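You operate a simulated robot arm through the tools that you are given. There is no shell and no other tool. Be economical: measure what you need, move in short steps, check, and stop when the job is done.

The job below is to be done with a simulated two-armed robot. You get a single attempt, and the scene is never put back.

TASK
Load the table with two weights, run it up to 85 cm and back down to 75 cm.
Fine: the grey and the blue weight from the cart's top ride up and stay on; use the blue handset. Supply box on, and left on; plugs and settings stay.
Where things are to end (x, y in the base frame): weight within 0.06 m of [0.54, -0.05]; weight within 0.06 m of [0.54, -0.21].

It is judged by the outcome, as a careful person would: the job done as asked, and still so three seconds after it is handed in. It fails if anything else is knocked over, pushed out of place, dropped, spilled or broken.

THE ROBOT
Two 7-joint arms with fingered hands on one trunk, on a base that drives. Base frame: it is fixed to the floor where the robot stands at the start and does not move with it; the origin is under the middle of the robot, x ahead of it, y to its left, z up; the surface under the hand at the start is at about z = 0.793. Lengths are in m, angles in degrees, forces in N, time in s.
The left shoulder is at the start at [0.06, 0.138, 0.722], the right one opposite. With the tool pointing down near the work surface each hand reaches from about 0.1 to 0.9 m from the robot's upright axis, wherever it stands, measured 20 degrees to its own side. Places, roughly: black switch of the lift table [0.4, -0.2, 0.7]; blue handset (7x15x5 cm) [1.4, 1.2, 0.8]; blue plug [1.75, 1.25, 1]; green switch of the lift table [0.4, -0.1, 0.7]; height stop [0.5, 0.1, 0.6]; lift table [0.6, -0.3, 0.7]; limit dial [1.4, 1.4, 0.9]; purple plug [1.75, 1.75, 0.75]; speed slide [1.4, 1.5, 0.9]; switch of the supply box [1.7, 1.3, 0.9]; top of the lift table [0.6, -0.4, 0.8]; weight [1.5, 1.75, 0.75]; white plug [1.75, 1.25, 1]. Payload 4 kg a hand.
The tool frame of a hand sits at the grasp point between the pads (the TCP): z along the fingers, y along the line on which they close. The tips reach 0.036 m beyond it. The gripper opens to 0.12 m. The gripper's body begins 0.042 m behind the TCP. The gripper is a hand of 5 fingers: y runs from the thumb to the fingers, the wrist lies at [-0.015, -0.109, -0.2] in the tool frame, and closing takes about 1.5 s.
Orientation is that of the tool frame in the base frame, as [roll, pitch, yaw] about the fixed x, y, z axes, in that order (R = Rz(yaw) Ry(pitch) Rx(roll)). With the fingers straight down and the wrist toward the robot, the tool's x, y and z point along [0, 1, 0], [1, 0, 0] and [0, 0, -1] of the base frame.

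THE INTERFACE
- The arms move only by the tool servo_tool. It takes "left_increments", "right_increments" or both (then of equal length, played together; a hand with none holds still); each is a list that holds one entry, the list of rows, each a list of 7 numbers: the shift along the base's x, y, z in m, then the turn, a rotation vector about the base's x, y, z in degrees, then the finger opening in m, from 0 to 0.12. In form: [[[dx, dy, dz, ax, ay, az, hand], ...]]. A call has 1 to 8 rows; each row is the pose to reach, as a shift and turn from the pose commanded when the call began. Rows are played at 5 a second. More than 0.05 m and 8.6 degrees between two rows, or a gripper value outside its range, and nothing of the call is played. A pose out of reach is approached as far as the arm can. The call stops where the force on the tool passes 70 N (or 10 N more than at its start, if that is more) or the arm is blocked; 0.2 s more then pass. The fingers move at their own pace (about 0.153 m/s each) and stop on an object; they squeeze with about 30 N. The grip force told is the motor's: it shows also when the fingers shut on nothing. Time passes only in rows, and 0.2 s behind the last, so rows that repeat a pose let the fingers close. The reply holds the time, the measured pose of the TCP, the force on the tool along the base axes, the opening and the grip force, in the units named above and with some noise, with the torque about the TCP (base axes, N m) and any sound that the robot's microphone picked up.
- Cameras (640 x 400 px; columns grow to the right, rows downward): "scene" is now at [0.0515, -0.0134, 1.3514]; the picture's right is [-0.16, -0.99, 0.00], its down [-0.70, 0.12, -0.70] and it looks along [0.70, -0.12, -0.71] (base axes); focal length 276 px, centre (320, 200). "left" rides on the left gripper at [-0.069, -0.079, -0.131] in its tool frame; the picture's right is [-0.78, -0.29, 0.55], its down [0.55, -0.73, 0.40] and it looks along [0.29, 0.61, 0.74] (tool axes); focal length 222 px, centre (320, 200). "right" rides on the right gripper at [0.069, -0.079, -0.131] in its tool frame; the picture's right is [-0.78, 0.29, -0.55], its down [-0.55, -0.73, 0.40] and it looks along [-0.29, 0.61, 0.74] (tool axes); focal length 222 px, centre (320, 200). There is no depth. A picture from a camera that has moved, and an enlarged one, comes with that camera's place and axes in the base frame and with its lens.
- grab_frame(camera): a new picture of that camera. The clock stands still meanwhile.
- slide_trunk(by): slides the trunk up (or, below 0, down) by that many m; the arms and the scene camera ride with it, the base frame stays. It gives what a move gives, with no picture.
- base_move(legs): drives the robot by 1 to 6 legs, each [ahead, left, turn to the left] in m, m and degrees, along the robot's own axes; the way and the turn of a leg run together, so that a leg with both is an arc; at most 1.5 m and 180 degrees a leg. The arms and the cameras ride along, it lands a little off, and it stops where it bumps. It gives what a move gives.
- preshape(shape, hand): the hand has 5 fingers and takes this shape, open, in about a second: jaw (thumb against the fingers, like two jaws); tri (thumb and two fingers); tip (a fingertip pinch); poke (one finger out to press); point (the index stretched); flat (the hand flat); cup (the hand cupped); fist (a fist). The gripper value then closes the fingers along that shape, each until it touches; the sizes above hold for jaw. It gives what a move gives, with no picture.
- aim_head(pan, tilt): turns the head with the scene camera to pan (to the left, within 86 degrees either way) and tilt (down, from -29 to 69), counted from straight ahead of the robot. It gives what a move gives.
- zoom(camera, box): a new picture of the part [left, top, right, bottom] of that camera's present view, enlarged. The clock stands still meanwhile.
- job_done(): hands the job in; it is judged then, once.

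Go step by step. Nothing tells you exact positions but the pictures and the camera data: compare them with the known pose of the tool, close in by small moves and look again before you grip or let go. The budget is 120 turns and 108 pictures, counting those below and the enlarged ones. Unless the task says otherwise, let go and move clear before handing in, and close with one line.

The tools are called after "Call:" by a JSON object that holds its "op" and its "data". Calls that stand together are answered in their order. servo_tool: Moves the arms, as the interface text tells. Its arguments: {"type":"object","properties":{"left_increments":{"type":"array"},"right_increments":{"type":"array"}},"required":[]} The other tools are called the same way: slide_trunk (by) slides the trunk up or down; preshape (shape, hand) gives the hand a shape; base_move (legs) drives the base; aim_head (pan, tilt) turns the head that bears the scene camera; grab_frame (camera) takes a picture; zoom (camera, box) takes an enlarged picture of a part of a camera's view; job_done () hands the job in.

At the start:

```text
time: 0.0
left_eef_pos: [0.6887, 0.0666, 1.0665]
left_orientation: [180.0, 0.0, 90.0]
left_ft_force: [0.8, 0.6, -0.7]
left_torque: [0.03, -0.03, -0.01]
left_grip_width: 0.1196
left_finger_force: 0.1
left_shape: jaw
right_eef_pos: [0.4688, -0.3726, 1.0532]
right_orientation: [180.0, 0.0, 90.0]
right_ft_force: [0.3, 0.2, 0.2]
right_torque: [-0.02, 0.02, -0.02]
right_grip_width: 0.1198
right_finger_force: 0.0
right_shape: jaw
trunk travel left (down, up): [-0.3, 0.29]
robot x, y, heading: [-0.0003, 0.0011, 0.1]
head pan, tilt: [-9.4, 45.2]
```

scene: 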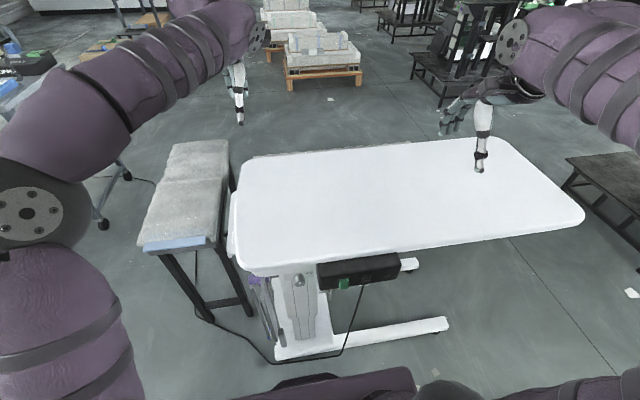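
right: 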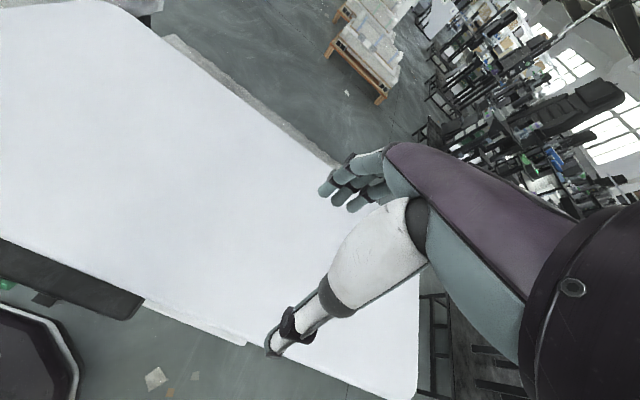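
left: 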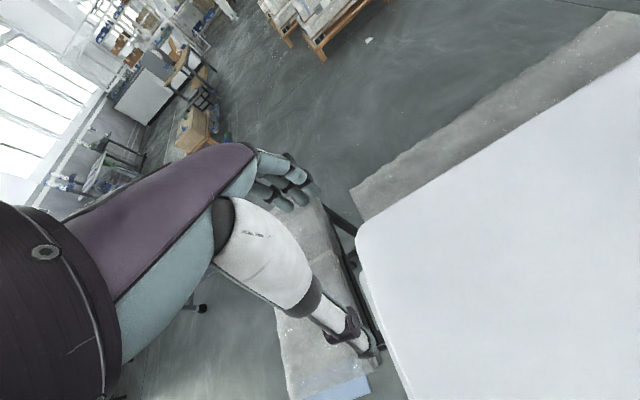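

I see the lift table in front, with its control box under the front edge. The cart with the handset and weights should be ahead to the left, so I turn the head to look there.

Call:
{"op": "aim_head", "data": {"pan": 45, "tilt": 25}}

Call:
{"op": "grab_frame", "data": {"camera": "scene"}}

Call:
{"op": "zoom", "data": {"camera": "scene", "box": [160, 60, 480, 260]}}

```text
time: 1.2
left_eef_pos: [0.6895, 0.0676, 1.065]
left_orientation: [180.0, 0.0, 90.0]
left_ft_force: [-0.4, -0.9, -0.4]
left_torque: [0.01, 0.0, 0.01]
left_grip_width: 0.1196
left_finger_force: 0.1
left_shape: jaw
right_eef_pos: [0.468, -0.3727, 1.0526]
right_orientation: [179.9, -0.1, 90.0]
right_ft_force: [0.8, 0.3, -0.4]
right_torque: [-0.01, 0.02, 0.07]
right_grip_width: 0.1199
right_finger_force: 0.0
right_shape: jaw
trunk travel left (down, up): [-0.3, 0.29]
robot x, y, heading: [-0.0013, 0.0004, 0.1]
head pan, tilt: [45.0, 25.0]
```

```text
104 pictures are left
camera scene: at [0.0366, 0.0649, 1.3822], right [0.71, -0.71, 0.0], down [-0.3, -0.3, -0.91], along [0.64, 0.64, -0.42], focal length 276 px, centre (320, 200)
```

scene: 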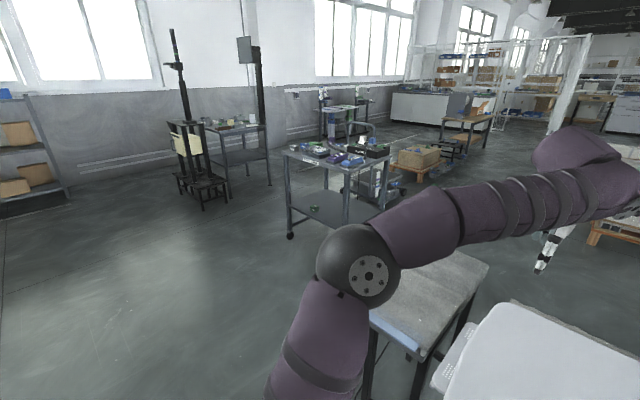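

```text
2.00 times, centred on (320, 160) of scene
camera zoom: at [0.0366, 0.0649, 1.3822], right [0.71, -0.71, 0.0], down [-0.3, -0.3, -0.91], along [0.64, 0.64, -0.42], focal length 552 px, centre (320, 280)
```

zoom: 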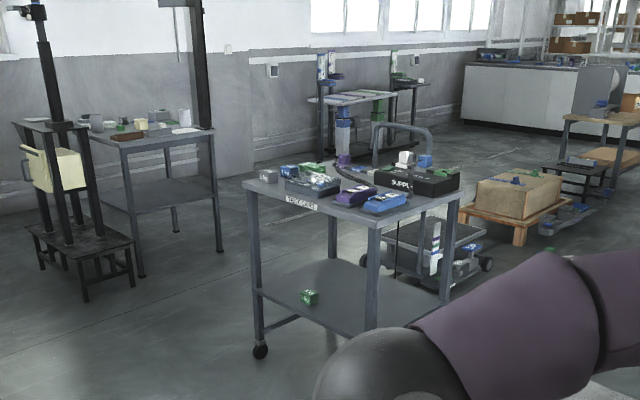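

The cart stands at about x 1.4–1.8, y 1.1–1.8, with the handsets, supply box and weights on it. I drive left and then forward to look at it closely.

Call:
{"op": "base_move", "data": {"legs": [[0, 1.4, 0], [0.55, 0, 0]]}}

Call:
{"op": "aim_head", "data": {"pan": 0, "tilt": 35}}

Call:
{"op": "grab_frame", "data": {"camera": "scene"}}

Call:
{"op": "zoom", "data": {"camera": "scene", "box": [200, 60, 440, 210]}}

```text
time: 10.9
left_eef_pos: [1.2286, 1.4443, 1.0663]
left_orientation: [180.0, 0.0, 88.0]
left_ft_force: [-0.5, -0.2, -0.1]
left_torque: [0.03, -0.02, -0.02]
left_grip_width: 0.1197
left_finger_force: 0.0
left_shape: jaw
right_eef_pos: [0.9901, 1.0126, 1.0517]
right_orientation: [-180.0, 0.1, 88.1]
right_ft_force: [-0.6, 0.0, -0.8]
right_torque: [-0.02, -0.02, -0.01]
right_grip_width: 0.1194
right_finger_force: 0.2
right_shape: jaw
trunk travel left (down, up): [-0.3, 0.29]
robot x, y, heading: [0.5352, 1.4016, -2.0]
head pan, tilt: [45.0, 25.0]
```

```text
time: 12.1
left_eef_pos: [1.2271, 1.4444, 1.0663]
left_orientation: [179.9, 0.1, 88.0]
left_ft_force: [-0.4, 0.0, 0.4]
left_torque: [-0.01, 0.0, 0.0]
left_grip_width: 0.1195
left_finger_force: 0.1
left_shape: jaw
right_eef_pos: [0.9909, 1.0128, 1.053]
right_orientation: [180.0, 0.0, 88.0]
right_ft_force: [-0.2, 1.0, -0.4]
right_torque: [0.0, 0.01, 0.0]
right_grip_width: 0.1199
right_finger_force: 0.1
right_shape: jaw
trunk travel left (down, up): [-0.3, 0.29]
robot x, y, heading: [0.5382, 1.4029, -1.7]
head pan, tilt: [0.0, 35.0]
```

```text
102 pictures are left
camera scene: at [0.5959, 1.3997, 1.3665], right [-0.03, -1.0, 0.0], down [-0.57, 0.02, -0.82], along [0.82, -0.03, -0.57], focal length 276 px, centre (320, 200)
```

scene: 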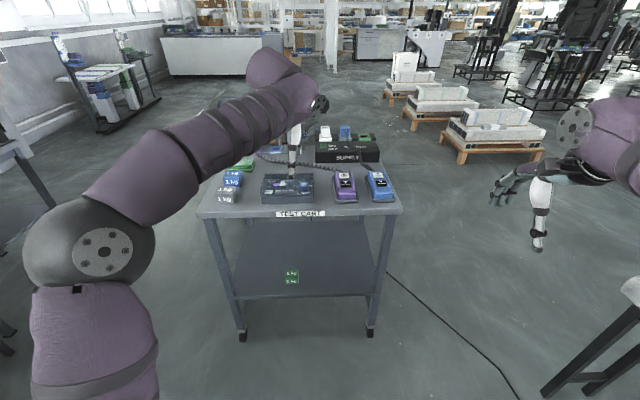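

```text
2.67 times, centred on (320, 135) of scene
camera zoom: at [0.5959, 1.3997, 1.3665], right [-0.03, -1.0, 0.0], down [-0.57, 0.02, -0.82], along [0.82, -0.03, -0.57], focal length 736 px, centre (320, 373)
```

zoom: 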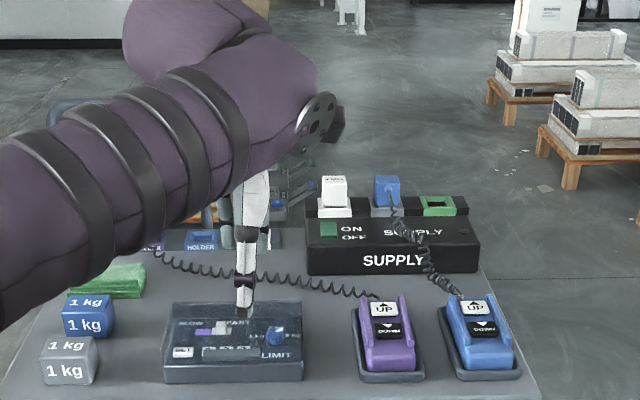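

The handsets, supply box, settings panel and 1 kg weights are now in view, but the left arm blocks part of the cart. I draw the left hand back and out to the side.

Call:
{"op": "servo_tool", "data": {"left_increments": [[[-0.04, 0.03, 0.02, 0, 0, 0, 0.12], [-0.08, 0.06, 0.04, 0, 0, 0, 0.12], [-0.12, 0.09, 0.06, 0, 0, 0, 0.12], [-0.16, 0.12, 0.06, 0, 0, 0, 0.12], [-0.2, 0.15, 0.06, 0, 0, 0, 0.12], [-0.23, 0.18, 0.06, 0, 0, 0, 0.12], [-0.26, 0.21, 0.06, 0, 0, 0, 0.12], [-0.29, 0.24, 0.06, 0, 0, 0, 0.12]]]}}

Call:
{"op": "grab_frame", "data": {"camera": "scene"}}

Call:
{"op": "zoom", "data": {"camera": "scene", "box": [180, 80, 420, 230]}}

```text
refused: row 1 steps farther than a row can; nothing moved
```

```text
100 pictures are left
camera scene: at [0.5959, 1.3997, 1.3665], right [-0.03, -1.0, 0.0], down [-0.57, 0.02, -0.82], along [0.82, -0.03, -0.57], focal length 276 px, centre (320, 200)
```

scene: 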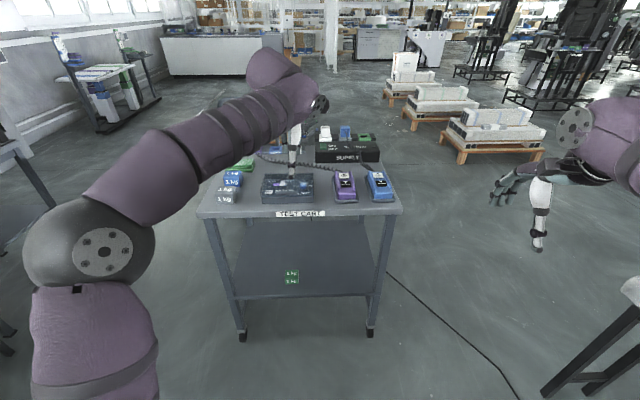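

```text
2.67 times, centred on (300, 155) of scene
camera zoom: at [0.5959, 1.3997, 1.3665], right [-0.03, -1.0, 0.0], down [-0.57, 0.02, -0.82], along [0.82, -0.03, -0.57], focal length 736 px, centre (373, 320)
```

zoom: 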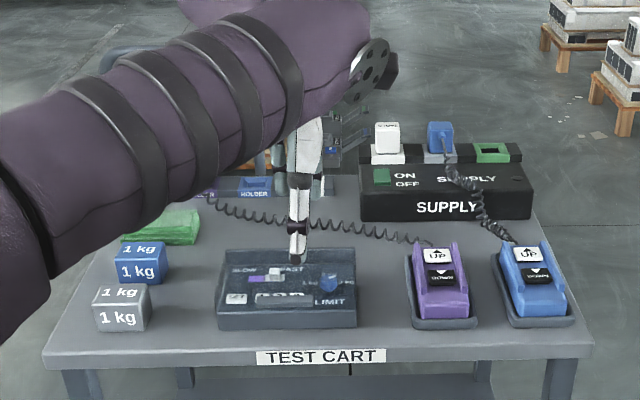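

The steps were slightly too long, so nothing moved. I repeat the move with shorter rows.

Call:
{"op": "servo_tool", "data": {"left_increments": [[[-0.035, 0.025, 0.01, 0, 0, 0, 0.12], [-0.07, 0.05, 0.02, 0, 0, 0, 0.12], [-0.105, 0.075, 0.03, 0, 0, 0, 0.12], [-0.14, 0.1, 0.03, 0, 0, 0, 0.12], [-0.175, 0.125, 0.03, 0, 0, 0, 0.12], [-0.21, 0.15, 0.03, 0, 0, 0, 0.12], [-0.245, 0.18, 0.03, 0, 0, 0, 0.12], [-0.28, 0.21, 0.03, 0, 0, 0, 0.12]]]}}

Call:
{"op": "zoom", "data": {"camera": "scene", "box": [180, 80, 420, 230]}}

```text
time: 13.9
left_eef_pos: [0.9464, 1.6553, 1.0944]
left_orientation: [180.0, 0.0, 88.0]
left_ft_force: [0.7, 0.0, 0.4]
left_torque: [0.03, 0.04, 0.02]
left_grip_width: 0.1201
left_finger_force: 0.0
left_shape: jaw
right_eef_pos: [0.9905, 1.0132, 1.0531]
right_orientation: [-179.9, -0.1, 87.8]
right_ft_force: [-0.5, 0.4, 0.5]
right_torque: [0.01, 0.0, 0.01]
right_grip_width: 0.1195
right_finger_force: 0.0
right_shape: jaw
trunk travel left (down, up): [-0.3, 0.29]
robot x, y, heading: [0.5365, 1.4, -2.1]
head pan, tilt: [0.0, 35.0]
```

```text
2.67 times, centred on (300, 155) of scene
camera zoom: at [0.5954, 1.3998, 1.3665], right [-0.04, -1.0, 0.0], down [-0.57, 0.02, -0.82], along [0.82, -0.03, -0.57], focal length 736 px, centre (373, 320)
```

zoom: 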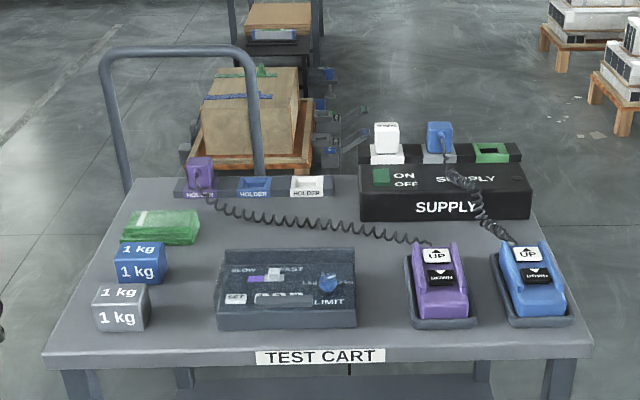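

The cart top is clear now: grey and blue 1 kg weights at the left, settings panel, purple and blue handsets, supply box behind. I zoom in on the panel, the handsets and the supply switch.

Call:
{"op": "zoom", "data": {"camera": "scene", "box": [255, 165, 325, 209]}}

Call:
{"op": "zoom", "data": {"camera": "scene", "box": [305, 120, 401, 180]}}

Call:
{"op": "zoom", "data": {"camera": "scene", "box": [325, 160, 405, 210]}}

Call:
{"op": "aim_head", "data": {"pan": -75, "tilt": 30}}

Call:
{"op": "grab_frame", "data": {"camera": "scene"}}

```text
9.09 times, centred on (290, 187) of scene
camera zoom: at [0.5954, 1.3998, 1.3665], right [-0.04, -1.0, 0.0], down [-0.57, 0.02, -0.82], along [0.82, -0.03, -0.57], focal length 2508 px, centre (593, 318)
```

zoom: 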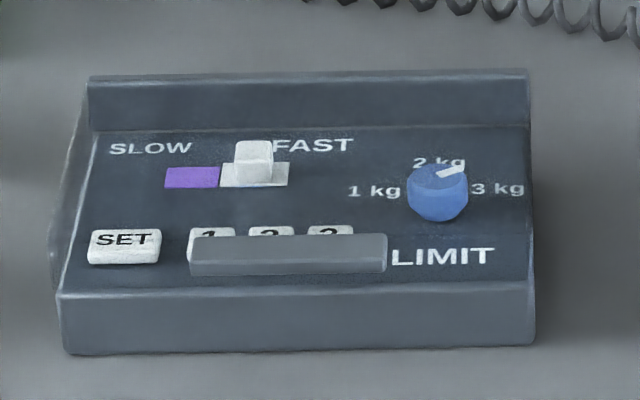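

```text
6.67 times, centred on (353, 150) of scene
camera zoom: at [0.5954, 1.3998, 1.3665], right [-0.04, -1.0, 0.0], down [-0.57, 0.02, -0.82], along [0.82, -0.03, -0.57], focal length 1840 px, centre (100, 533)
```

zoom: 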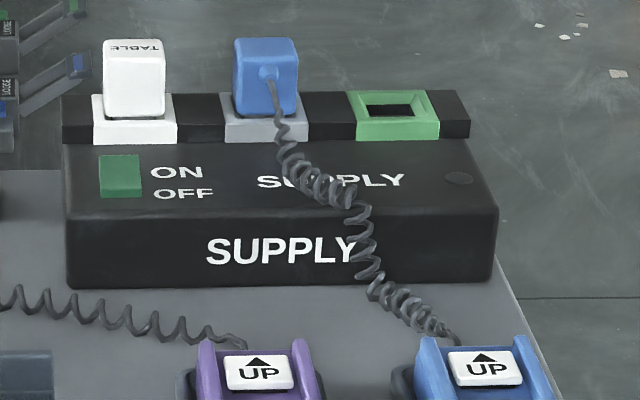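

```text
8.00 times, centred on (365, 185) of scene
camera zoom: at [0.5954, 1.3998, 1.3665], right [-0.04, -1.0, 0.0], down [-0.57, 0.02, -0.82], along [0.82, -0.03, -0.57], focal length 2208 px, centre (-40, 320)
```

zoom: 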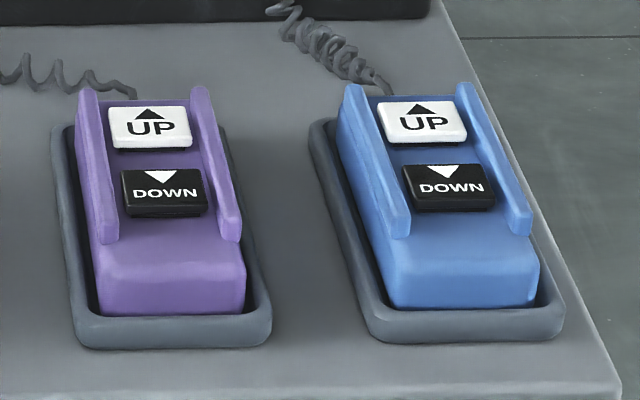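

```text
time: 15.3
left_eef_pos: [0.9475, 1.6549, 1.0958]
left_orientation: [179.9, 0.0, 88.0]
left_ft_force: [-0.8, -1.0, 0.1]
left_torque: [0.03, 0.02, 0.02]
left_grip_width: 0.1199
left_finger_force: 0.0
left_shape: jaw
right_eef_pos: [0.9902, 1.0124, 1.0518]
right_orientation: [-180.0, 0.0, 88.0]
right_ft_force: [-0.3, -0.1, -0.2]
right_torque: [0.04, 0.0, 0.02]
right_grip_width: 0.1196
right_finger_force: 0.1
right_shape: jaw
trunk travel left (down, up): [-0.3, 0.29]
robot x, y, heading: [0.5396, 1.3999, -1.9]
head pan, tilt: [-75.0, 30.0]
```

```text
94 pictures are left
camera scene: at [0.5281, 1.3147, 1.3743], right [-0.97, -0.22, 0.0], down [-0.11, 0.49, -0.87], along [0.19, -0.84, -0.5], focal length 276 px, centre (320, 200)
```

scene: 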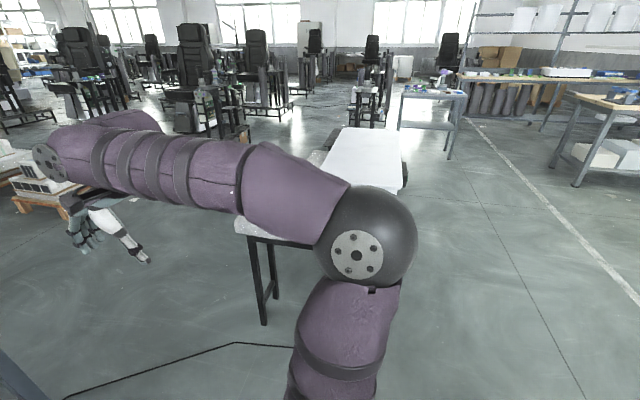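

The supply's lamp looks dark, the blue handset is plugged into SUPPLY, and the dial sits between 2 and 3 kg. By my estimate the grey weight is at about [1.53, 1.75] and the blue at [1.67, 1.75]. I drive to stand in front of the weights.

Call:
{"op": "base_move", "data": {"legs": [[0, 0.35, 2], [0.36, 0, 0]]}}

Call:
{"op": "aim_head", "data": {"pan": 0, "tilt": 45}}

Call:
{"op": "grab_frame", "data": {"camera": "scene"}}

Call:
{"op": "grab_frame", "data": {"camera": "left"}}

```text
time: 19.5
left_eef_pos: [1.3012, 2.0138, 1.0951]
left_orientation: [180.0, -0.1, 89.5]
left_ft_force: [0.6, -0.6, 1.0]
left_torque: [0.01, 0.01, 0.0]
left_grip_width: 0.1199
left_finger_force: 0.1
left_shape: jaw
right_eef_pos: [1.3622, 1.3728, 1.0529]
right_orientation: [180.0, 0.1, 89.5]
right_ft_force: [-0.2, 0.7, 0.1]
right_torque: [-0.03, -0.04, 0.0]
right_grip_width: 0.1195
right_finger_force: 0.0
right_shape: jaw
trunk travel left (down, up): [-0.3, 0.29]
robot x, y, heading: [0.8944, 1.7461, -0.2]
head pan, tilt: [-75.0, 30.0]
```

```text
time: 20.9
left_eef_pos: [1.301, 2.0137, 1.0952]
left_orientation: [179.9, 0.0, 89.6]
left_ft_force: [-0.1, -0.4, 0.3]
left_torque: [0.0, 0.0, 0.0]
left_grip_width: 0.1197
left_finger_force: 0.1
left_shape: jaw
right_eef_pos: [1.3621, 1.3718, 1.0521]
right_orientation: [-180.0, 0.0, 89.5]
right_ft_force: [0.0, 0.1, 0.5]
right_torque: [0.01, 0.0, 0.03]
right_grip_width: 0.1197
right_finger_force: 0.0
right_shape: jaw
trunk travel left (down, up): [-0.3, 0.29]
robot x, y, heading: [0.9004, 1.7507, -0.7]
head pan, tilt: [0.0, 45.0]
```

```text
93 pictures are left
camera scene: at [0.9498, 1.7482, 1.3517], right [-0.01, -1.0, 0.0], down [-0.71, 0.01, -0.71], along [0.71, -0.01, -0.71], focal length 276 px, centre (320, 200)
```

scene: 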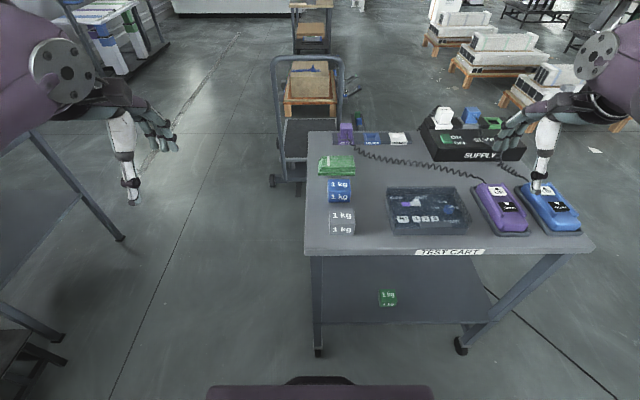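

```text
92 pictures are left
camera left: at [1.2215, 1.9453, 1.227], right [-0.3, -0.78, -0.55], down [-0.73, 0.56, -0.4], along [0.62, 0.28, -0.74], focal length 222 px, centre (320, 200)
```

left: 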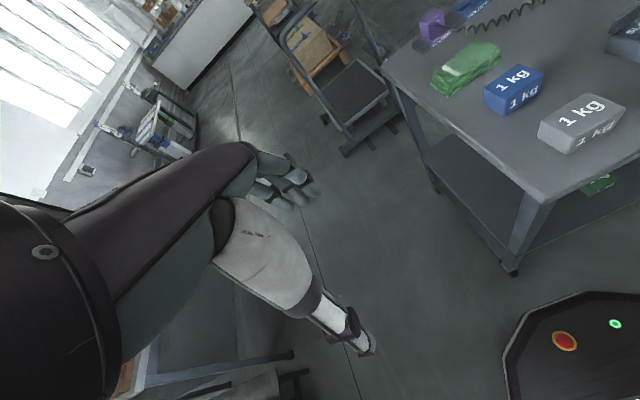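

Triangulating between the cameras puts the grey weight at about [1.378, 1.693, 0.85] and the blue at [1.488, 1.692, 0.85], so the cart top is near 0.82. I look closer at their shape and the gaps.

Call:
{"op": "zoom", "data": {"camera": "scene", "box": [290, 135, 386, 255]}}

Call:
{"op": "zoom", "data": {"camera": "left", "box": [400, 20, 640, 170]}}

```text
3.33 times, centred on (338, 195) of scene
camera zoom: at [0.9498, 1.7482, 1.3517], right [-0.01, -1.0, 0.0], down [-0.71, 0.01, -0.71], along [0.71, -0.01, -0.71], focal length 920 px, centre (260, 217)
```

zoom: 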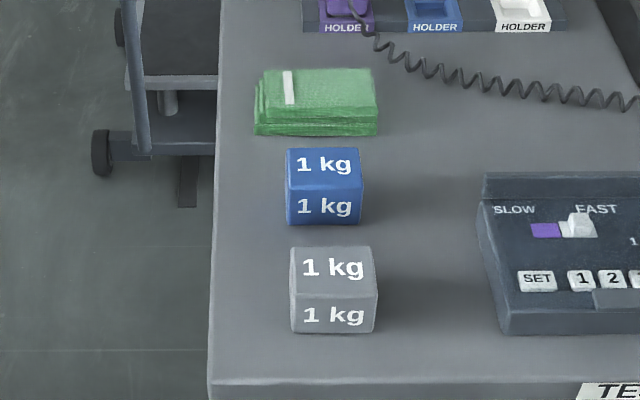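

```text
2.67 times, centred on (520, 95) of left
camera zoom: at [1.2215, 1.9453, 1.227], right [-0.3, -0.78, -0.55], down [-0.73, 0.56, -0.4], along [0.62, 0.28, -0.74], focal length 592 px, centre (-213, 480)
```

zoom: 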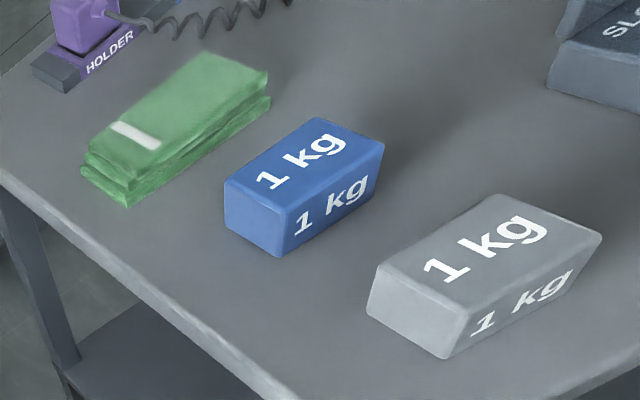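

The weights are about 6 cm wide (y), 5 cm deep (x) and 4 cm high, roughly 6 cm apart, with a green cloth behind the blue one. I bring the left hand above the blue weight with the fingers partly closed.

Call:
{"op": "servo_tool", "data": {"left_increments": [[[0.023, -0.04, 0, 0, 0, 0, 0.09], [0.046, -0.08, 0, 0, 0, 0, 0.09], [0.07, -0.12, 0, 0, 0, 0, 0.09], [0.093, -0.16, 0, 0, 0, 0, 0.09], [0.117, -0.2, -0.01, 0, 0, 0, 0.09], [0.14, -0.24, -0.02, 0, 0, 0, 0.09], [0.164, -0.28, -0.03, 0, 0, 0, 0.09], [0.187, -0.321, -0.04, 0, 0, 0, 0.09]]]}}

Call:
{"op": "servo_tool", "data": {"left_increments": [[[0, 0, -0.04, 0, 0, 0, 0.09], [0, 0, -0.08, 0, 0, 0, 0.09], [0, 0, -0.11, 0, 0, 0, 0.09], [0, 0, -0.11, 0, 0, 0, 0.09]]]}}

Call:
{"op": "grab_frame", "data": {"camera": "left"}}

Call:
{"op": "grab_frame", "data": {"camera": "scene"}}

Call:
{"op": "grab_frame", "data": {"camera": "right"}}

```text
time: 22.8
left_eef_pos: [1.4899, 1.6919, 1.0567]
left_orientation: [180.0, 0.0, 89.6]
left_ft_force: [-0.2, 0.6, -0.6]
left_torque: [0.01, -0.02, 0.0]
left_grip_width: 0.0902
left_finger_force: 0.1
left_shape: jaw
right_eef_pos: [1.3618, 1.3713, 1.0522]
right_orientation: [180.0, 0.0, 89.5]
right_ft_force: [-0.5, -0.4, 0.7]
right_torque: [-0.01, 0.01, 0.02]
right_grip_width: 0.1196
right_finger_force: 0.0
right_shape: jaw
trunk travel left (down, up): [-0.3, 0.29]
robot x, y, heading: [0.898, 1.7479, -0.5]
head pan, tilt: [0.0, 45.0]
```

```text
time: 23.8
left_eef_pos: [1.4877, 1.6934, 0.9471]
left_orientation: [-179.9, 0.0, 89.6]
left_ft_force: [1.1, -0.4, 0.3]
left_torque: [0.03, 0.03, 0.04]
left_grip_width: 0.0902
left_finger_force: 0.1
left_shape: jaw
right_eef_pos: [1.3606, 1.3719, 1.0521]
right_orientation: [-179.9, 0.1, 89.6]
right_ft_force: [-0.5, 0.3, 0.4]
right_torque: [0.02, 0.01, -0.02]
right_grip_width: 0.1198
right_finger_force: 0.1
right_shape: jaw
trunk travel left (down, up): [-0.3, 0.29]
robot x, y, heading: [0.896, 1.7463, -0.5]
head pan, tilt: [0.0, 45.0]
```

```text
89 pictures are left
camera left: at [1.4085, 1.6254, 1.0777], right [-0.3, -0.78, -0.55], down [-0.73, 0.56, -0.4], along [0.62, 0.28, -0.74], focal length 222 px, centre (320, 200)
```

left: 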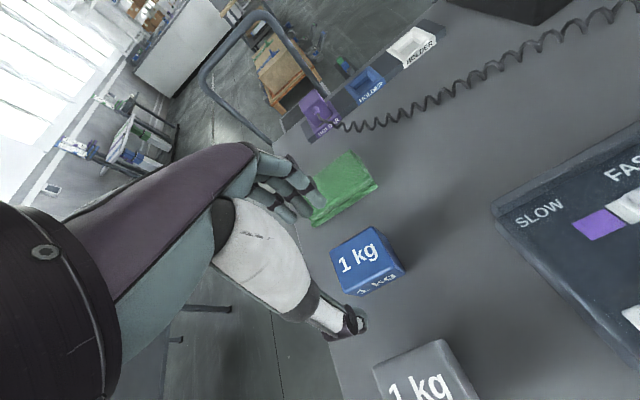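

```text
88 pictures are left
camera scene: at [0.9499, 1.7481, 1.3517], right [-0.01, -1.0, 0.0], down [-0.71, 0.01, -0.71], along [0.71, -0.01, -0.71], focal length 276 px, centre (320, 200)
```

scene: 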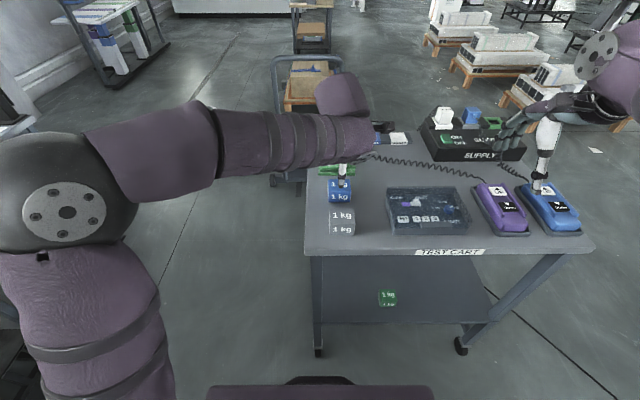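

```text
87 pictures are left
camera right: at [1.2831, 1.4415, 1.1846], right [0.28, -0.79, 0.55], down [-0.74, -0.54, -0.4], along [0.61, -0.29, -0.74], focal length 222 px, centre (320, 200)
```

right: 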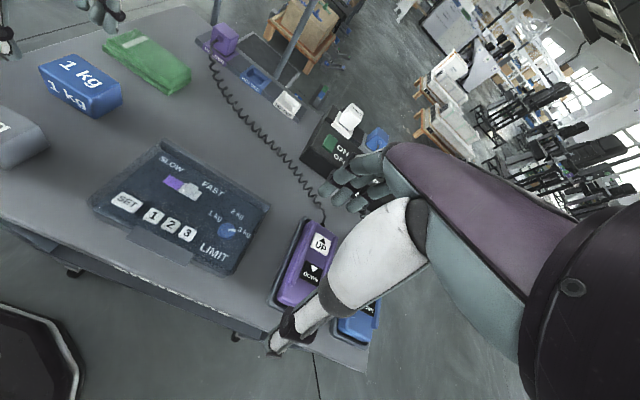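

The blue weight's position checks out from all cameras at [1.488, 1.688]. I lower the left hand over it.

Call:
{"op": "servo_tool", "data": {"left_increments": [[[0, -0.003, -0.02, 0, 0, 0, 0.09], [0, -0.004, -0.04, 0, 0, 0, 0.09], [0, -0.004, -0.04, 0, 0, 0, 0.09]]]}}

Call:
{"op": "zoom", "data": {"camera": "left", "box": [200, 120, 520, 400]}}

Call:
{"op": "zoom", "data": {"camera": "right", "box": [0, 0, 240, 150]}}

```text
time: 24.6
left_eef_pos: [1.4888, 1.69, 0.9063]
left_orientation: [-180.0, 0.1, 89.6]
left_ft_force: [0.2, 0.0, -0.3]
left_torque: [-0.01, 0.05, 0.0]
left_grip_width: 0.0902
left_finger_force: 0.0
left_shape: jaw
right_eef_pos: [1.3621, 1.3707, 1.0532]
right_orientation: [-180.0, -0.1, 89.5]
right_ft_force: [0.3, -1.0, -0.1]
right_torque: [0.0, -0.03, -0.03]
right_grip_width: 0.1196
right_finger_force: 0.1
right_shape: jaw
trunk travel left (down, up): [-0.3, 0.29]
robot x, y, heading: [0.8957, 1.7479, -0.5]
head pan, tilt: [0.0, 45.0]
```

```text
1.43 times, centred on (360, 260) of left
camera zoom: at [1.4096, 1.622, 1.0379], right [-0.3, -0.78, -0.55], down [-0.73, 0.56, -0.4], along [0.62, 0.28, -0.74], focal length 317 px, centre (263, 114)
```

zoom: 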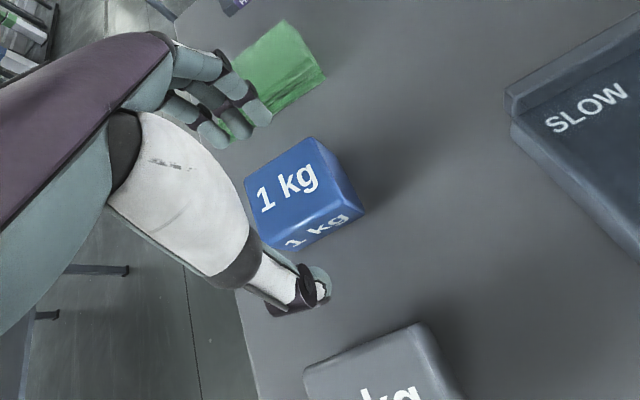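

```text
2.67 times, centred on (120, 75) of right
camera zoom: at [1.283, 1.4416, 1.1846], right [0.28, -0.79, 0.55], down [-0.74, -0.54, -0.4], along [0.61, -0.29, -0.74], focal length 592 px, centre (853, 533)
```

zoom: 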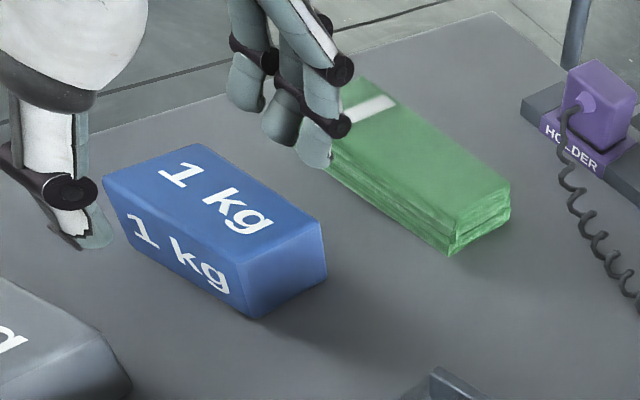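

Thumb and fingers straddle the blue weight, with about 2 cm of clearance to the cloth. I descend the rest of the way and close.

Call:
{"op": "servo_tool", "data": {"left_increments": [[[0, 0, -0.017, 0, 0, 0, 0.08], [0, 0, -0.033, 0, 0, 0, 0.08], [0, 0, -0.033, 0, 0, 0, 0.08], [0, 0, -0.033, 0, 0, 0, 0.03], [0, 0, -0.033, 0, 0, 0, 0.02], [0, 0, -0.033, 0, 0, 0, 0.02], [0, 0, -0.033, 0, 0, 0, 0.02]]]}}

Call:
{"op": "zoom", "data": {"camera": "right", "box": [0, 0, 240, 150]}}

```text
time: 26.1
left_eef_pos: [1.489, 1.6909, 0.8735]
left_orientation: [180.0, 0.0, 89.6]
left_ft_force: [-1.0, 1.4, -0.2]
left_torque: [0.06, 0.06, -0.03]
left_grip_width: 0.0438
left_finger_force: 29.6
left_shape: jaw
right_eef_pos: [1.3624, 1.3706, 1.0528]
right_orientation: [-180.0, 0.0, 89.6]
right_ft_force: [0.2, 0.6, -0.4]
right_torque: [0.02, 0.01, -0.01]
right_grip_width: 0.1197
right_finger_force: 0.0
right_shape: jaw
trunk travel left (down, up): [-0.3, 0.29]
robot x, y, heading: [0.9021, 1.7494, -0.6]
head pan, tilt: [0.0, 45.0]
```

```text
2.67 times, centred on (120, 75) of right
camera zoom: at [1.283, 1.4417, 1.1846], right [0.28, -0.79, 0.55], down [-0.74, -0.54, -0.4], along [0.61, -0.29, -0.74], focal length 592 px, centre (853, 533)
```

zoom: 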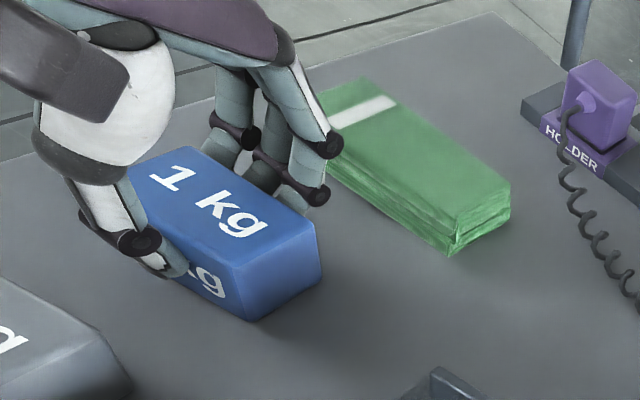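

The left hand has the blue weight (width 4.4 cm, 30 N). I lift it straight up and check.

Call:
{"op": "servo_tool", "data": {"left_increments": [[[0, 0, 0.02, 0, 0, 0, 0.02], [0, 0, 0.06, 0, 0, 0, 0.02], [0, 0, 0.1, 0, 0, 0, 0.02], [0, 0, 0.14, 0, 0, 0, 0.02], [0, 0, 0.18, 0, 0, 0, 0.02], [0, 0.04, 0.2, 0, 0, 0, 0.02], [-0.02, 0.08, 0.2, 0, 0, 0, 0.02]]]}}

Call:
{"op": "servo_tool", "data": {"left_increments": [[[-0.02, 0.04, 0, 0, 0, 0, 0.02], [-0.04, 0.08, 0, 0, 0, 0, 0.02], [-0.06, 0.12, 0, 0, 0, 0, 0.02], [-0.08, 0.16, 0, 0, 0, 0, 0.02], [-0.1, 0.2, 0, 0, 0, 0, 0.02], [-0.13, 0.23, 0, 0, 0, 0, 0.02], [-0.16, 0.24, 0, 0, 0, 0, 0.02]]]}}

Call:
{"op": "grab_frame", "data": {"camera": "left"}}

```text
time: 27.8
left_eef_pos: [1.4686, 1.7687, 1.0714]
left_orientation: [-179.9, 0.0, 89.3]
left_ft_force: [-0.1, 0.8, -9.7]
left_torque: [-0.03, 0.02, 0.01]
left_grip_width: 0.0434
left_finger_force: 30.4
left_shape: jaw
right_eef_pos: [1.3616, 1.3724, 1.0528]
right_orientation: [-180.0, 0.0, 89.5]
right_ft_force: [-0.1, -1.2, 0.2]
right_torque: [0.02, -0.04, 0.04]
right_grip_width: 0.1199
right_finger_force: 0.1
right_shape: jaw
trunk travel left (down, up): [-0.3, 0.29]
robot x, y, heading: [0.9001, 1.7481, -0.9]
head pan, tilt: [0.0, 45.0]
```

```text
time: 29.4
left_eef_pos: [1.3118, 2.0096, 1.0705]
left_orientation: [-179.9, 0.0, 89.5]
left_ft_force: [1.1, 0.0, -9.8]
left_torque: [0.0, -0.03, -0.02]
left_grip_width: 0.0432
left_finger_force: 30.0
left_shape: jaw
right_eef_pos: [1.3611, 1.3711, 1.0526]
right_orientation: [179.9, 0.1, 89.4]
right_ft_force: [-0.3, -0.3, 0.3]
right_torque: [0.01, 0.01, 0.02]
right_grip_width: 0.1198
right_finger_force: 0.1
right_shape: jaw
trunk travel left (down, up): [-0.3, 0.29]
robot x, y, heading: [0.8961, 1.7502, -0.6]
head pan, tilt: [0.0, 45.0]
```

```text
83 pictures are left
camera left: at [1.2303, 1.9408, 1.2022], right [-0.3, -0.78, -0.55], down [-0.73, 0.56, -0.4], along [0.62, 0.28, -0.74], focal length 222 px, centre (320, 200)
```

left: 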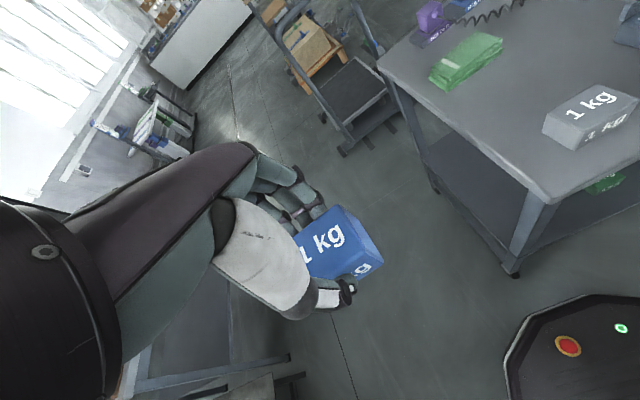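

Blue weight held securely (9.8 N). Now the right hand goes above the grey weight.

Call:
{"op": "servo_tool", "data": {"right_increments": [[[0.002, 0.04, 0, 0, 0, 0, 0.09], [0.004, 0.08, 0, 0, 0, 0, 0.09], [0.006, 0.12, 0, 0, 0, 0, 0.09], [0.008, 0.16, 0, 0, 0, 0, 0.09], [0.01, 0.2, 0, 0, 0, 0, 0.09], [0.012, 0.24, 0, 0, 0, 0, 0.09], [0.015, 0.28, 0, 0, 0, 0, 0.09], [0.017, 0.316, -0.03, 0, 0, 0, 0.09]]]}}

Call:
{"op": "servo_tool", "data": {"right_increments": [[[0, 0, -0.04, 0, 0, 0, 0.09], [0, 0, -0.08, 0, 0, 0, 0.09], [0, 0, -0.11, 0, 0, 0, 0.09], [0, 0, -0.11, 0, 0, 0, 0.09]]]}}

Call:
{"op": "grab_frame", "data": {"camera": "right"}}

Call:
{"op": "zoom", "data": {"camera": "left", "box": [480, 40, 640, 160]}}

```text
time: 31.1
left_eef_pos: [1.3108, 2.0097, 1.07]
left_orientation: [180.0, 0.0, 89.5]
left_ft_force: [-0.5, 0.2, -10.5]
left_torque: [0.04, 0.0, 0.02]
left_grip_width: 0.0434
left_finger_force: 30.2
left_shape: jaw
right_eef_pos: [1.3818, 1.6894, 1.025]
right_orientation: [-179.9, 0.0, 89.3]
right_ft_force: [-0.1, 0.1, 0.2]
right_torque: [0.01, -0.01, -0.02]
right_grip_width: 0.0901
right_finger_force: 0.0
right_shape: jaw
trunk travel left (down, up): [-0.3, 0.29]
robot x, y, heading: [0.894, 1.7486, -0.3]
head pan, tilt: [0.0, 45.0]
```

```text
time: 32.1
left_eef_pos: [1.3098, 2.0074, 1.0705]
left_orientation: [-180.0, -0.1, 89.4]
left_ft_force: [0.7, -0.4, -9.8]
left_torque: [-0.03, 0.01, -0.01]
left_grip_width: 0.0432
left_finger_force: 30.4
left_shape: jaw
right_eef_pos: [1.3798, 1.6901, 0.9153]
right_orientation: [180.0, 0.0, 89.5]
right_ft_force: [-0.1, 0.2, 0.6]
right_torque: [-0.01, 0.02, 0.02]
right_grip_width: 0.0904
right_finger_force: 0.1
right_shape: jaw
trunk travel left (down, up): [-0.3, 0.29]
robot x, y, heading: [0.8984, 1.7494, -0.6]
head pan, tilt: [0.0, 45.0]
```

```text
82 pictures are left
camera right: at [1.3015, 1.7595, 1.0463], right [0.28, -0.79, 0.55], down [-0.74, -0.54, -0.4], along [0.61, -0.29, -0.74], focal length 222 px, centre (320, 200)
```

right: 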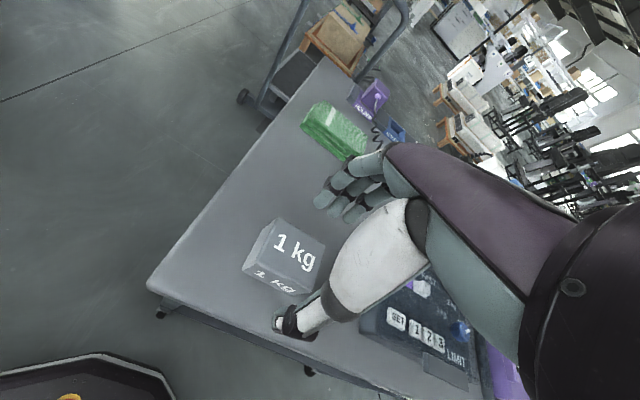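

```text
3.33 times, centred on (560, 100) of left
camera zoom: at [1.2313, 1.9408, 1.202], right [-0.3, -0.78, -0.55], down [-0.73, 0.56, -0.4], along [0.61, 0.28, -0.74], focal length 740 px, centre (-480, 533)
```

zoom: 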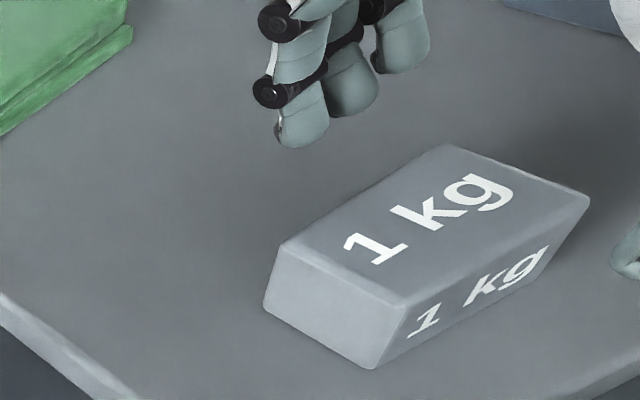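

Grey weight is at [1.380, 1.694], right under the hand. I descend and close.

Call:
{"op": "servo_tool", "data": {"right_increments": [[[0, 0.002, -0.015, 0, 0, 0, 0.085], [0, 0.003, -0.03, 0, 0, 0, 0.085], [0, 0.003, -0.042, 0, 0, 0, 0.085], [0, 0.003, -0.042, 0, 0, 0, 0.085], [0, 0.003, -0.042, 0, 0, 0, 0.03], [0, 0.003, -0.042, 0, 0, 0, 0.02], [0, 0.003, -0.042, 0, 0, 0, 0.02], [0, 0.003, -0.042, 0, 0, 0, 0.02]]]}}

Call:
{"op": "zoom", "data": {"camera": "left", "box": [480, 40, 640, 160]}}

```text
time: 34.0
left_eef_pos: [1.3115, 2.0076, 1.0694]
left_orientation: [-180.0, 0.0, 89.5]
left_ft_force: [0.3, -0.5, -10.8]
left_torque: [0.0, 0.02, -0.01]
left_grip_width: 0.0434
left_finger_force: 29.9
left_shape: jaw
right_eef_pos: [1.3791, 1.6909, 0.8717]
right_orientation: [-179.9, 0.0, 89.4]
right_ft_force: [-0.1, -0.4, 0.0]
right_torque: [-0.04, 0.02, 0.06]
right_grip_width: 0.0438
right_finger_force: 29.7
right_shape: jaw
trunk travel left (down, up): [-0.3, 0.29]
robot x, y, heading: [0.8941, 1.7532, -0.6]
head pan, tilt: [0.0, 45.0]
```

```text
3.33 times, centred on (560, 100) of left
camera zoom: at [1.2313, 1.9407, 1.202], right [-0.3, -0.78, -0.55], down [-0.73, 0.56, -0.4], along [0.61, 0.28, -0.74], focal length 740 px, centre (-480, 533)
```

zoom: 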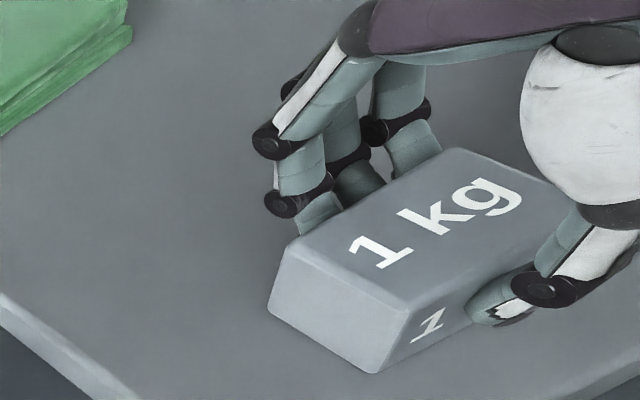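

Grey is gripped. I lift it and shift the right hand out to its side.

Call:
{"op": "servo_tool", "data": {"right_increments": [[[0, 0, 0.02, 0, 0, 0, 0.02], [0, 0, 0.06, 0, 0, 0, 0.02], [0, 0, 0.1, 0, 0, 0, 0.02], [0, 0, 0.14, 0, 0, 0, 0.02], [0, 0, 0.18, 0, 0, 0, 0.02], [0, -0.04, 0.2, 0, 0, 0, 0.02], [0, -0.08, 0.2, 0, 0, 0, 0.02], [0, -0.12, 0.2, 0, 0, 0, 0.02]]]}}

Call:
{"op": "base_move", "data": {"legs": [[-0.9, 0, 0], [0, -0.95, 0.5], [0, -0.93, 0]]}}

Call:
{"op": "aim_head", "data": {"pan": 0, "tilt": 55}}

Call:
{"op": "grab_frame", "data": {"camera": "scene"}}

```text
time: 35.8
left_eef_pos: [1.3109, 2.0081, 1.0714]
left_orientation: [-179.8, -0.1, 89.5]
left_ft_force: [0.4, -0.3, -9.1]
left_torque: [0.01, 0.01, 0.0]
left_grip_width: 0.0435
left_finger_force: 30.2
left_shape: jaw
right_eef_pos: [1.3805, 1.5731, 1.0692]
right_orientation: [-179.9, 0.0, 89.4]
right_ft_force: [-0.5, -0.3, -9.1]
right_torque: [-0.04, 0.02, -0.03]
right_grip_width: 0.0436
right_finger_force: 30.4
right_shape: jaw
trunk travel left (down, up): [-0.3, 0.29]
robot x, y, heading: [0.8999, 1.7514, -0.4]
head pan, tilt: [0.0, 45.0]
```

```text
time: 49.5
left_eef_pos: [0.3836, 0.1541, 1.0696]
left_orientation: [-179.9, 0.0, 89.9]
left_ft_force: [1.1, -0.3, -10.4]
left_torque: [-0.01, 0.07, 0.0]
left_grip_width: 0.0433
left_finger_force: 30.4
left_shape: jaw
right_eef_pos: [0.456, -0.2805, 1.0686]
right_orientation: [-179.8, 0.0, 90.0]
right_ft_force: [-0.6, -0.3, -9.0]
right_torque: [-0.01, 0.02, -0.02]
right_grip_width: 0.0437
right_finger_force: 30.2
right_shape: jaw
trunk travel left (down, up): [-0.3, 0.29]
robot x, y, heading: [-0.0268, -0.1127, 0.2]
head pan, tilt: [0.0, 45.0]
```

```text
time: 50.2
left_eef_pos: [0.3844, 0.1533, 1.0706]
left_orientation: [-179.9, 0.0, 89.9]
left_ft_force: [0.2, 0.1, -9.5]
left_torque: [0.0, 0.0, 0.0]
left_grip_width: 0.0434
left_finger_force: 29.7
left_shape: jaw
right_eef_pos: [0.4574, -0.2799, 1.0688]
right_orientation: [-179.9, 0.0, 89.9]
right_ft_force: [0.1, -0.4, -9.2]
right_torque: [0.01, 0.01, 0.02]
right_grip_width: 0.0437
right_finger_force: 29.7
right_shape: jaw
trunk travel left (down, up): [-0.3, 0.29]
robot x, y, heading: [-0.0279, -0.1098, -0.2]
head pan, tilt: [0.0, 55.0]
```

```text
79 pictures are left
camera scene: at [0.0166, -0.1091, 1.3382], right [0.0, -1.0, 0.0], down [-0.82, 0.0, -0.57], along [0.57, 0.0, -0.82], focal length 276 px, centre (320, 200)
```

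scene: 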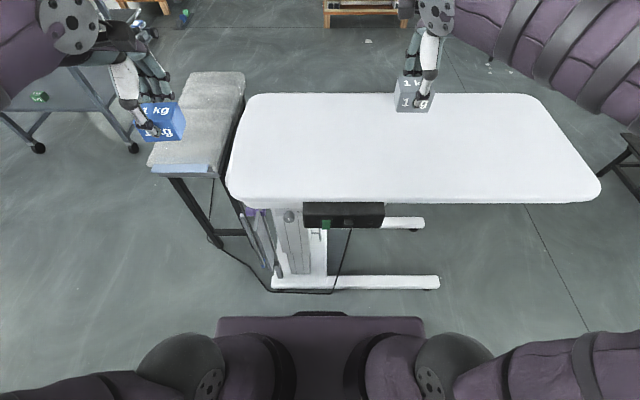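

Both weights rode along and the robot faces the table, with the front edge at about x 0.38. I place the grey weight first, with the right hand over [0.54, -0.21].

Call:
{"op": "servo_tool", "data": {"right_increments": [[[0.02, 0.02, 0, 0, 0, 0, 0.02], [0.04, 0.04, 0, 0, 0, 0, 0.02], [0.06, 0.055, -0.01, 0, 0, 0, 0.02], [0.083, 0.07, -0.03, 0, 0, 0, 0.02], [0.083, 0.07, -0.07, 0, 0, 0, 0.02], [0.083, 0.07, -0.11, 0, 0, 0, 0.02], [0.083, 0.07, -0.15, 0, 0, 0, 0.02], [0.083, 0.07, -0.2, 0, 0, 0, 0.02]]]}}

Call:
{"op": "grab_frame", "data": {"camera": "right"}}

Call:
{"op": "grab_frame", "data": {"camera": "left"}}

```text
time: 52.0
left_eef_pos: [0.3843, 0.154, 1.0698]
left_orientation: [-179.9, 0.0, 89.9]
left_ft_force: [0.4, 0.1, -9.4]
left_torque: [-0.01, 0.0, -0.01]
left_grip_width: 0.0431
left_finger_force: 29.9
left_shape: jaw
right_eef_pos: [0.5388, -0.2087, 0.8711]
right_orientation: [180.0, 0.0, 90.0]
right_ft_force: [0.0, -0.3, -9.9]
right_torque: [0.02, 0.02, 0.01]
right_grip_width: 0.0434
right_finger_force: 30.4
right_shape: jaw
trunk travel left (down, up): [-0.3, 0.29]
robot x, y, heading: [-0.0265, -0.108, -0.2]
head pan, tilt: [0.0, 55.0]
```

```text
78 pictures are left
camera right: at [0.46, -0.1388, 1.0022], right [0.29, -0.79, 0.55], down [-0.74, -0.55, -0.4], along [0.61, -0.29, -0.74], focal length 222 px, centre (320, 200)
```

right: 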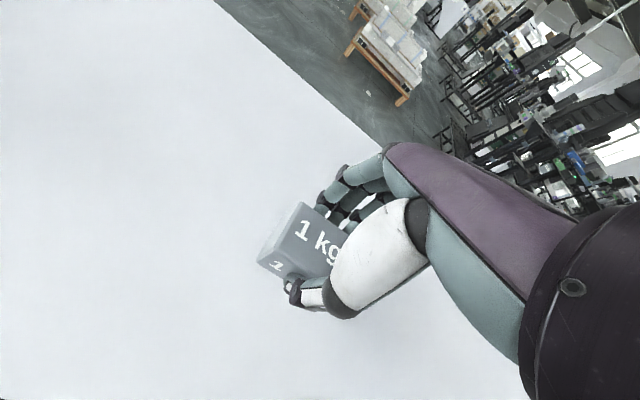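

```text
77 pictures are left
camera left: at [0.3057, 0.0855, 1.2016], right [-0.29, -0.78, -0.55], down [-0.74, 0.55, -0.4], along [0.61, 0.29, -0.74], focal length 222 px, centre (320, 200)
```

left: 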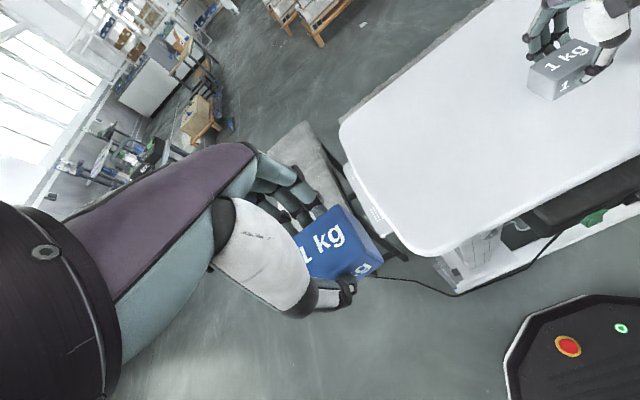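

The hand is over the target with weight still clear of the table. I descend in small steps, watching the force.

Call:
{"op": "servo_tool", "data": {"right_increments": [[[0, 0, -0.012, 0, 0, 0, 0.02], [0, 0, -0.024, 0, 0, 0, 0.02], [0, 0, -0.024, 0, 0, 0, 0.02]]]}}

Call:
{"op": "servo_tool", "data": {"right_increments": [[[0, 0, -0.004, 0, 0, 0, 0.02], [0, 0, -0.004, 0, 0, 0, 0.02]]]}}

Call:
{"op": "servo_tool", "data": {"right_increments": [[[0, 0, -0.003, 0, 0, 0, 0.02], [0, 0, -0.003, 0, 0, 0, 0.02]]]}}

```text
time: 52.8
left_eef_pos: [0.3837, 0.1536, 1.0694]
left_orientation: [-179.9, 0.1, 89.9]
left_ft_force: [1.2, -0.4, -10.4]
left_torque: [0.01, 0.06, -0.02]
left_grip_width: 0.0432
left_finger_force: 30.2
left_shape: jaw
right_eef_pos: [0.5381, -0.2089, 0.8463]
right_orientation: [-180.0, -0.1, 90.0]
right_ft_force: [0.7, -0.7, -4.3]
right_torque: [0.02, 0.01, 0.01]
right_grip_width: 0.0433
right_finger_force: 30.5
right_shape: jaw
trunk travel left (down, up): [-0.3, 0.29]
robot x, y, heading: [-0.0279, -0.1073, -0.2]
head pan, tilt: [0.0, 55.0]
```

```text
time: 53.4
left_eef_pos: [0.3833, 0.1552, 1.0699]
left_orientation: [-180.0, 0.0, 89.9]
left_ft_force: [0.6, -0.1, -10.4]
left_torque: [-0.04, 0.02, 0.02]
left_grip_width: 0.0429
left_finger_force: 30.3
left_shape: jaw
right_eef_pos: [0.5375, -0.2094, 0.8436]
right_orientation: [179.7, -0.1, 90.0]
right_ft_force: [-2.0, 0.3, 16.2]
right_torque: [0.05, 0.09, 0.03]
right_grip_width: 0.0441
right_finger_force: 30.0
right_shape: jaw
trunk travel left (down, up): [-0.3, 0.29]
robot x, y, heading: [-0.0304, -0.1071, 0.3]
head pan, tilt: [0.0, 55.0]
```

```text
time: 54.0
left_eef_pos: [0.3824, 0.1552, 1.0717]
left_orientation: [180.0, 0.0, 89.9]
left_ft_force: [0.3, 0.3, -9.7]
left_torque: [0.01, 0.0, -0.03]
left_grip_width: 0.0434
left_finger_force: 30.0
left_shape: jaw
right_eef_pos: [0.5385, -0.2088, 0.8423]
right_orientation: [179.6, -0.1, 90.0]
right_ft_force: [-0.7, 0.9, 38.1]
right_torque: [-0.04, 0.05, 0.07]
right_grip_width: 0.0459
right_finger_force: 30.3
right_shape: jaw
trunk travel left (down, up): [-0.3, 0.29]
robot x, y, heading: [-0.0245, -0.1051, -0.2]
head pan, tilt: [0.0, 55.0]
```

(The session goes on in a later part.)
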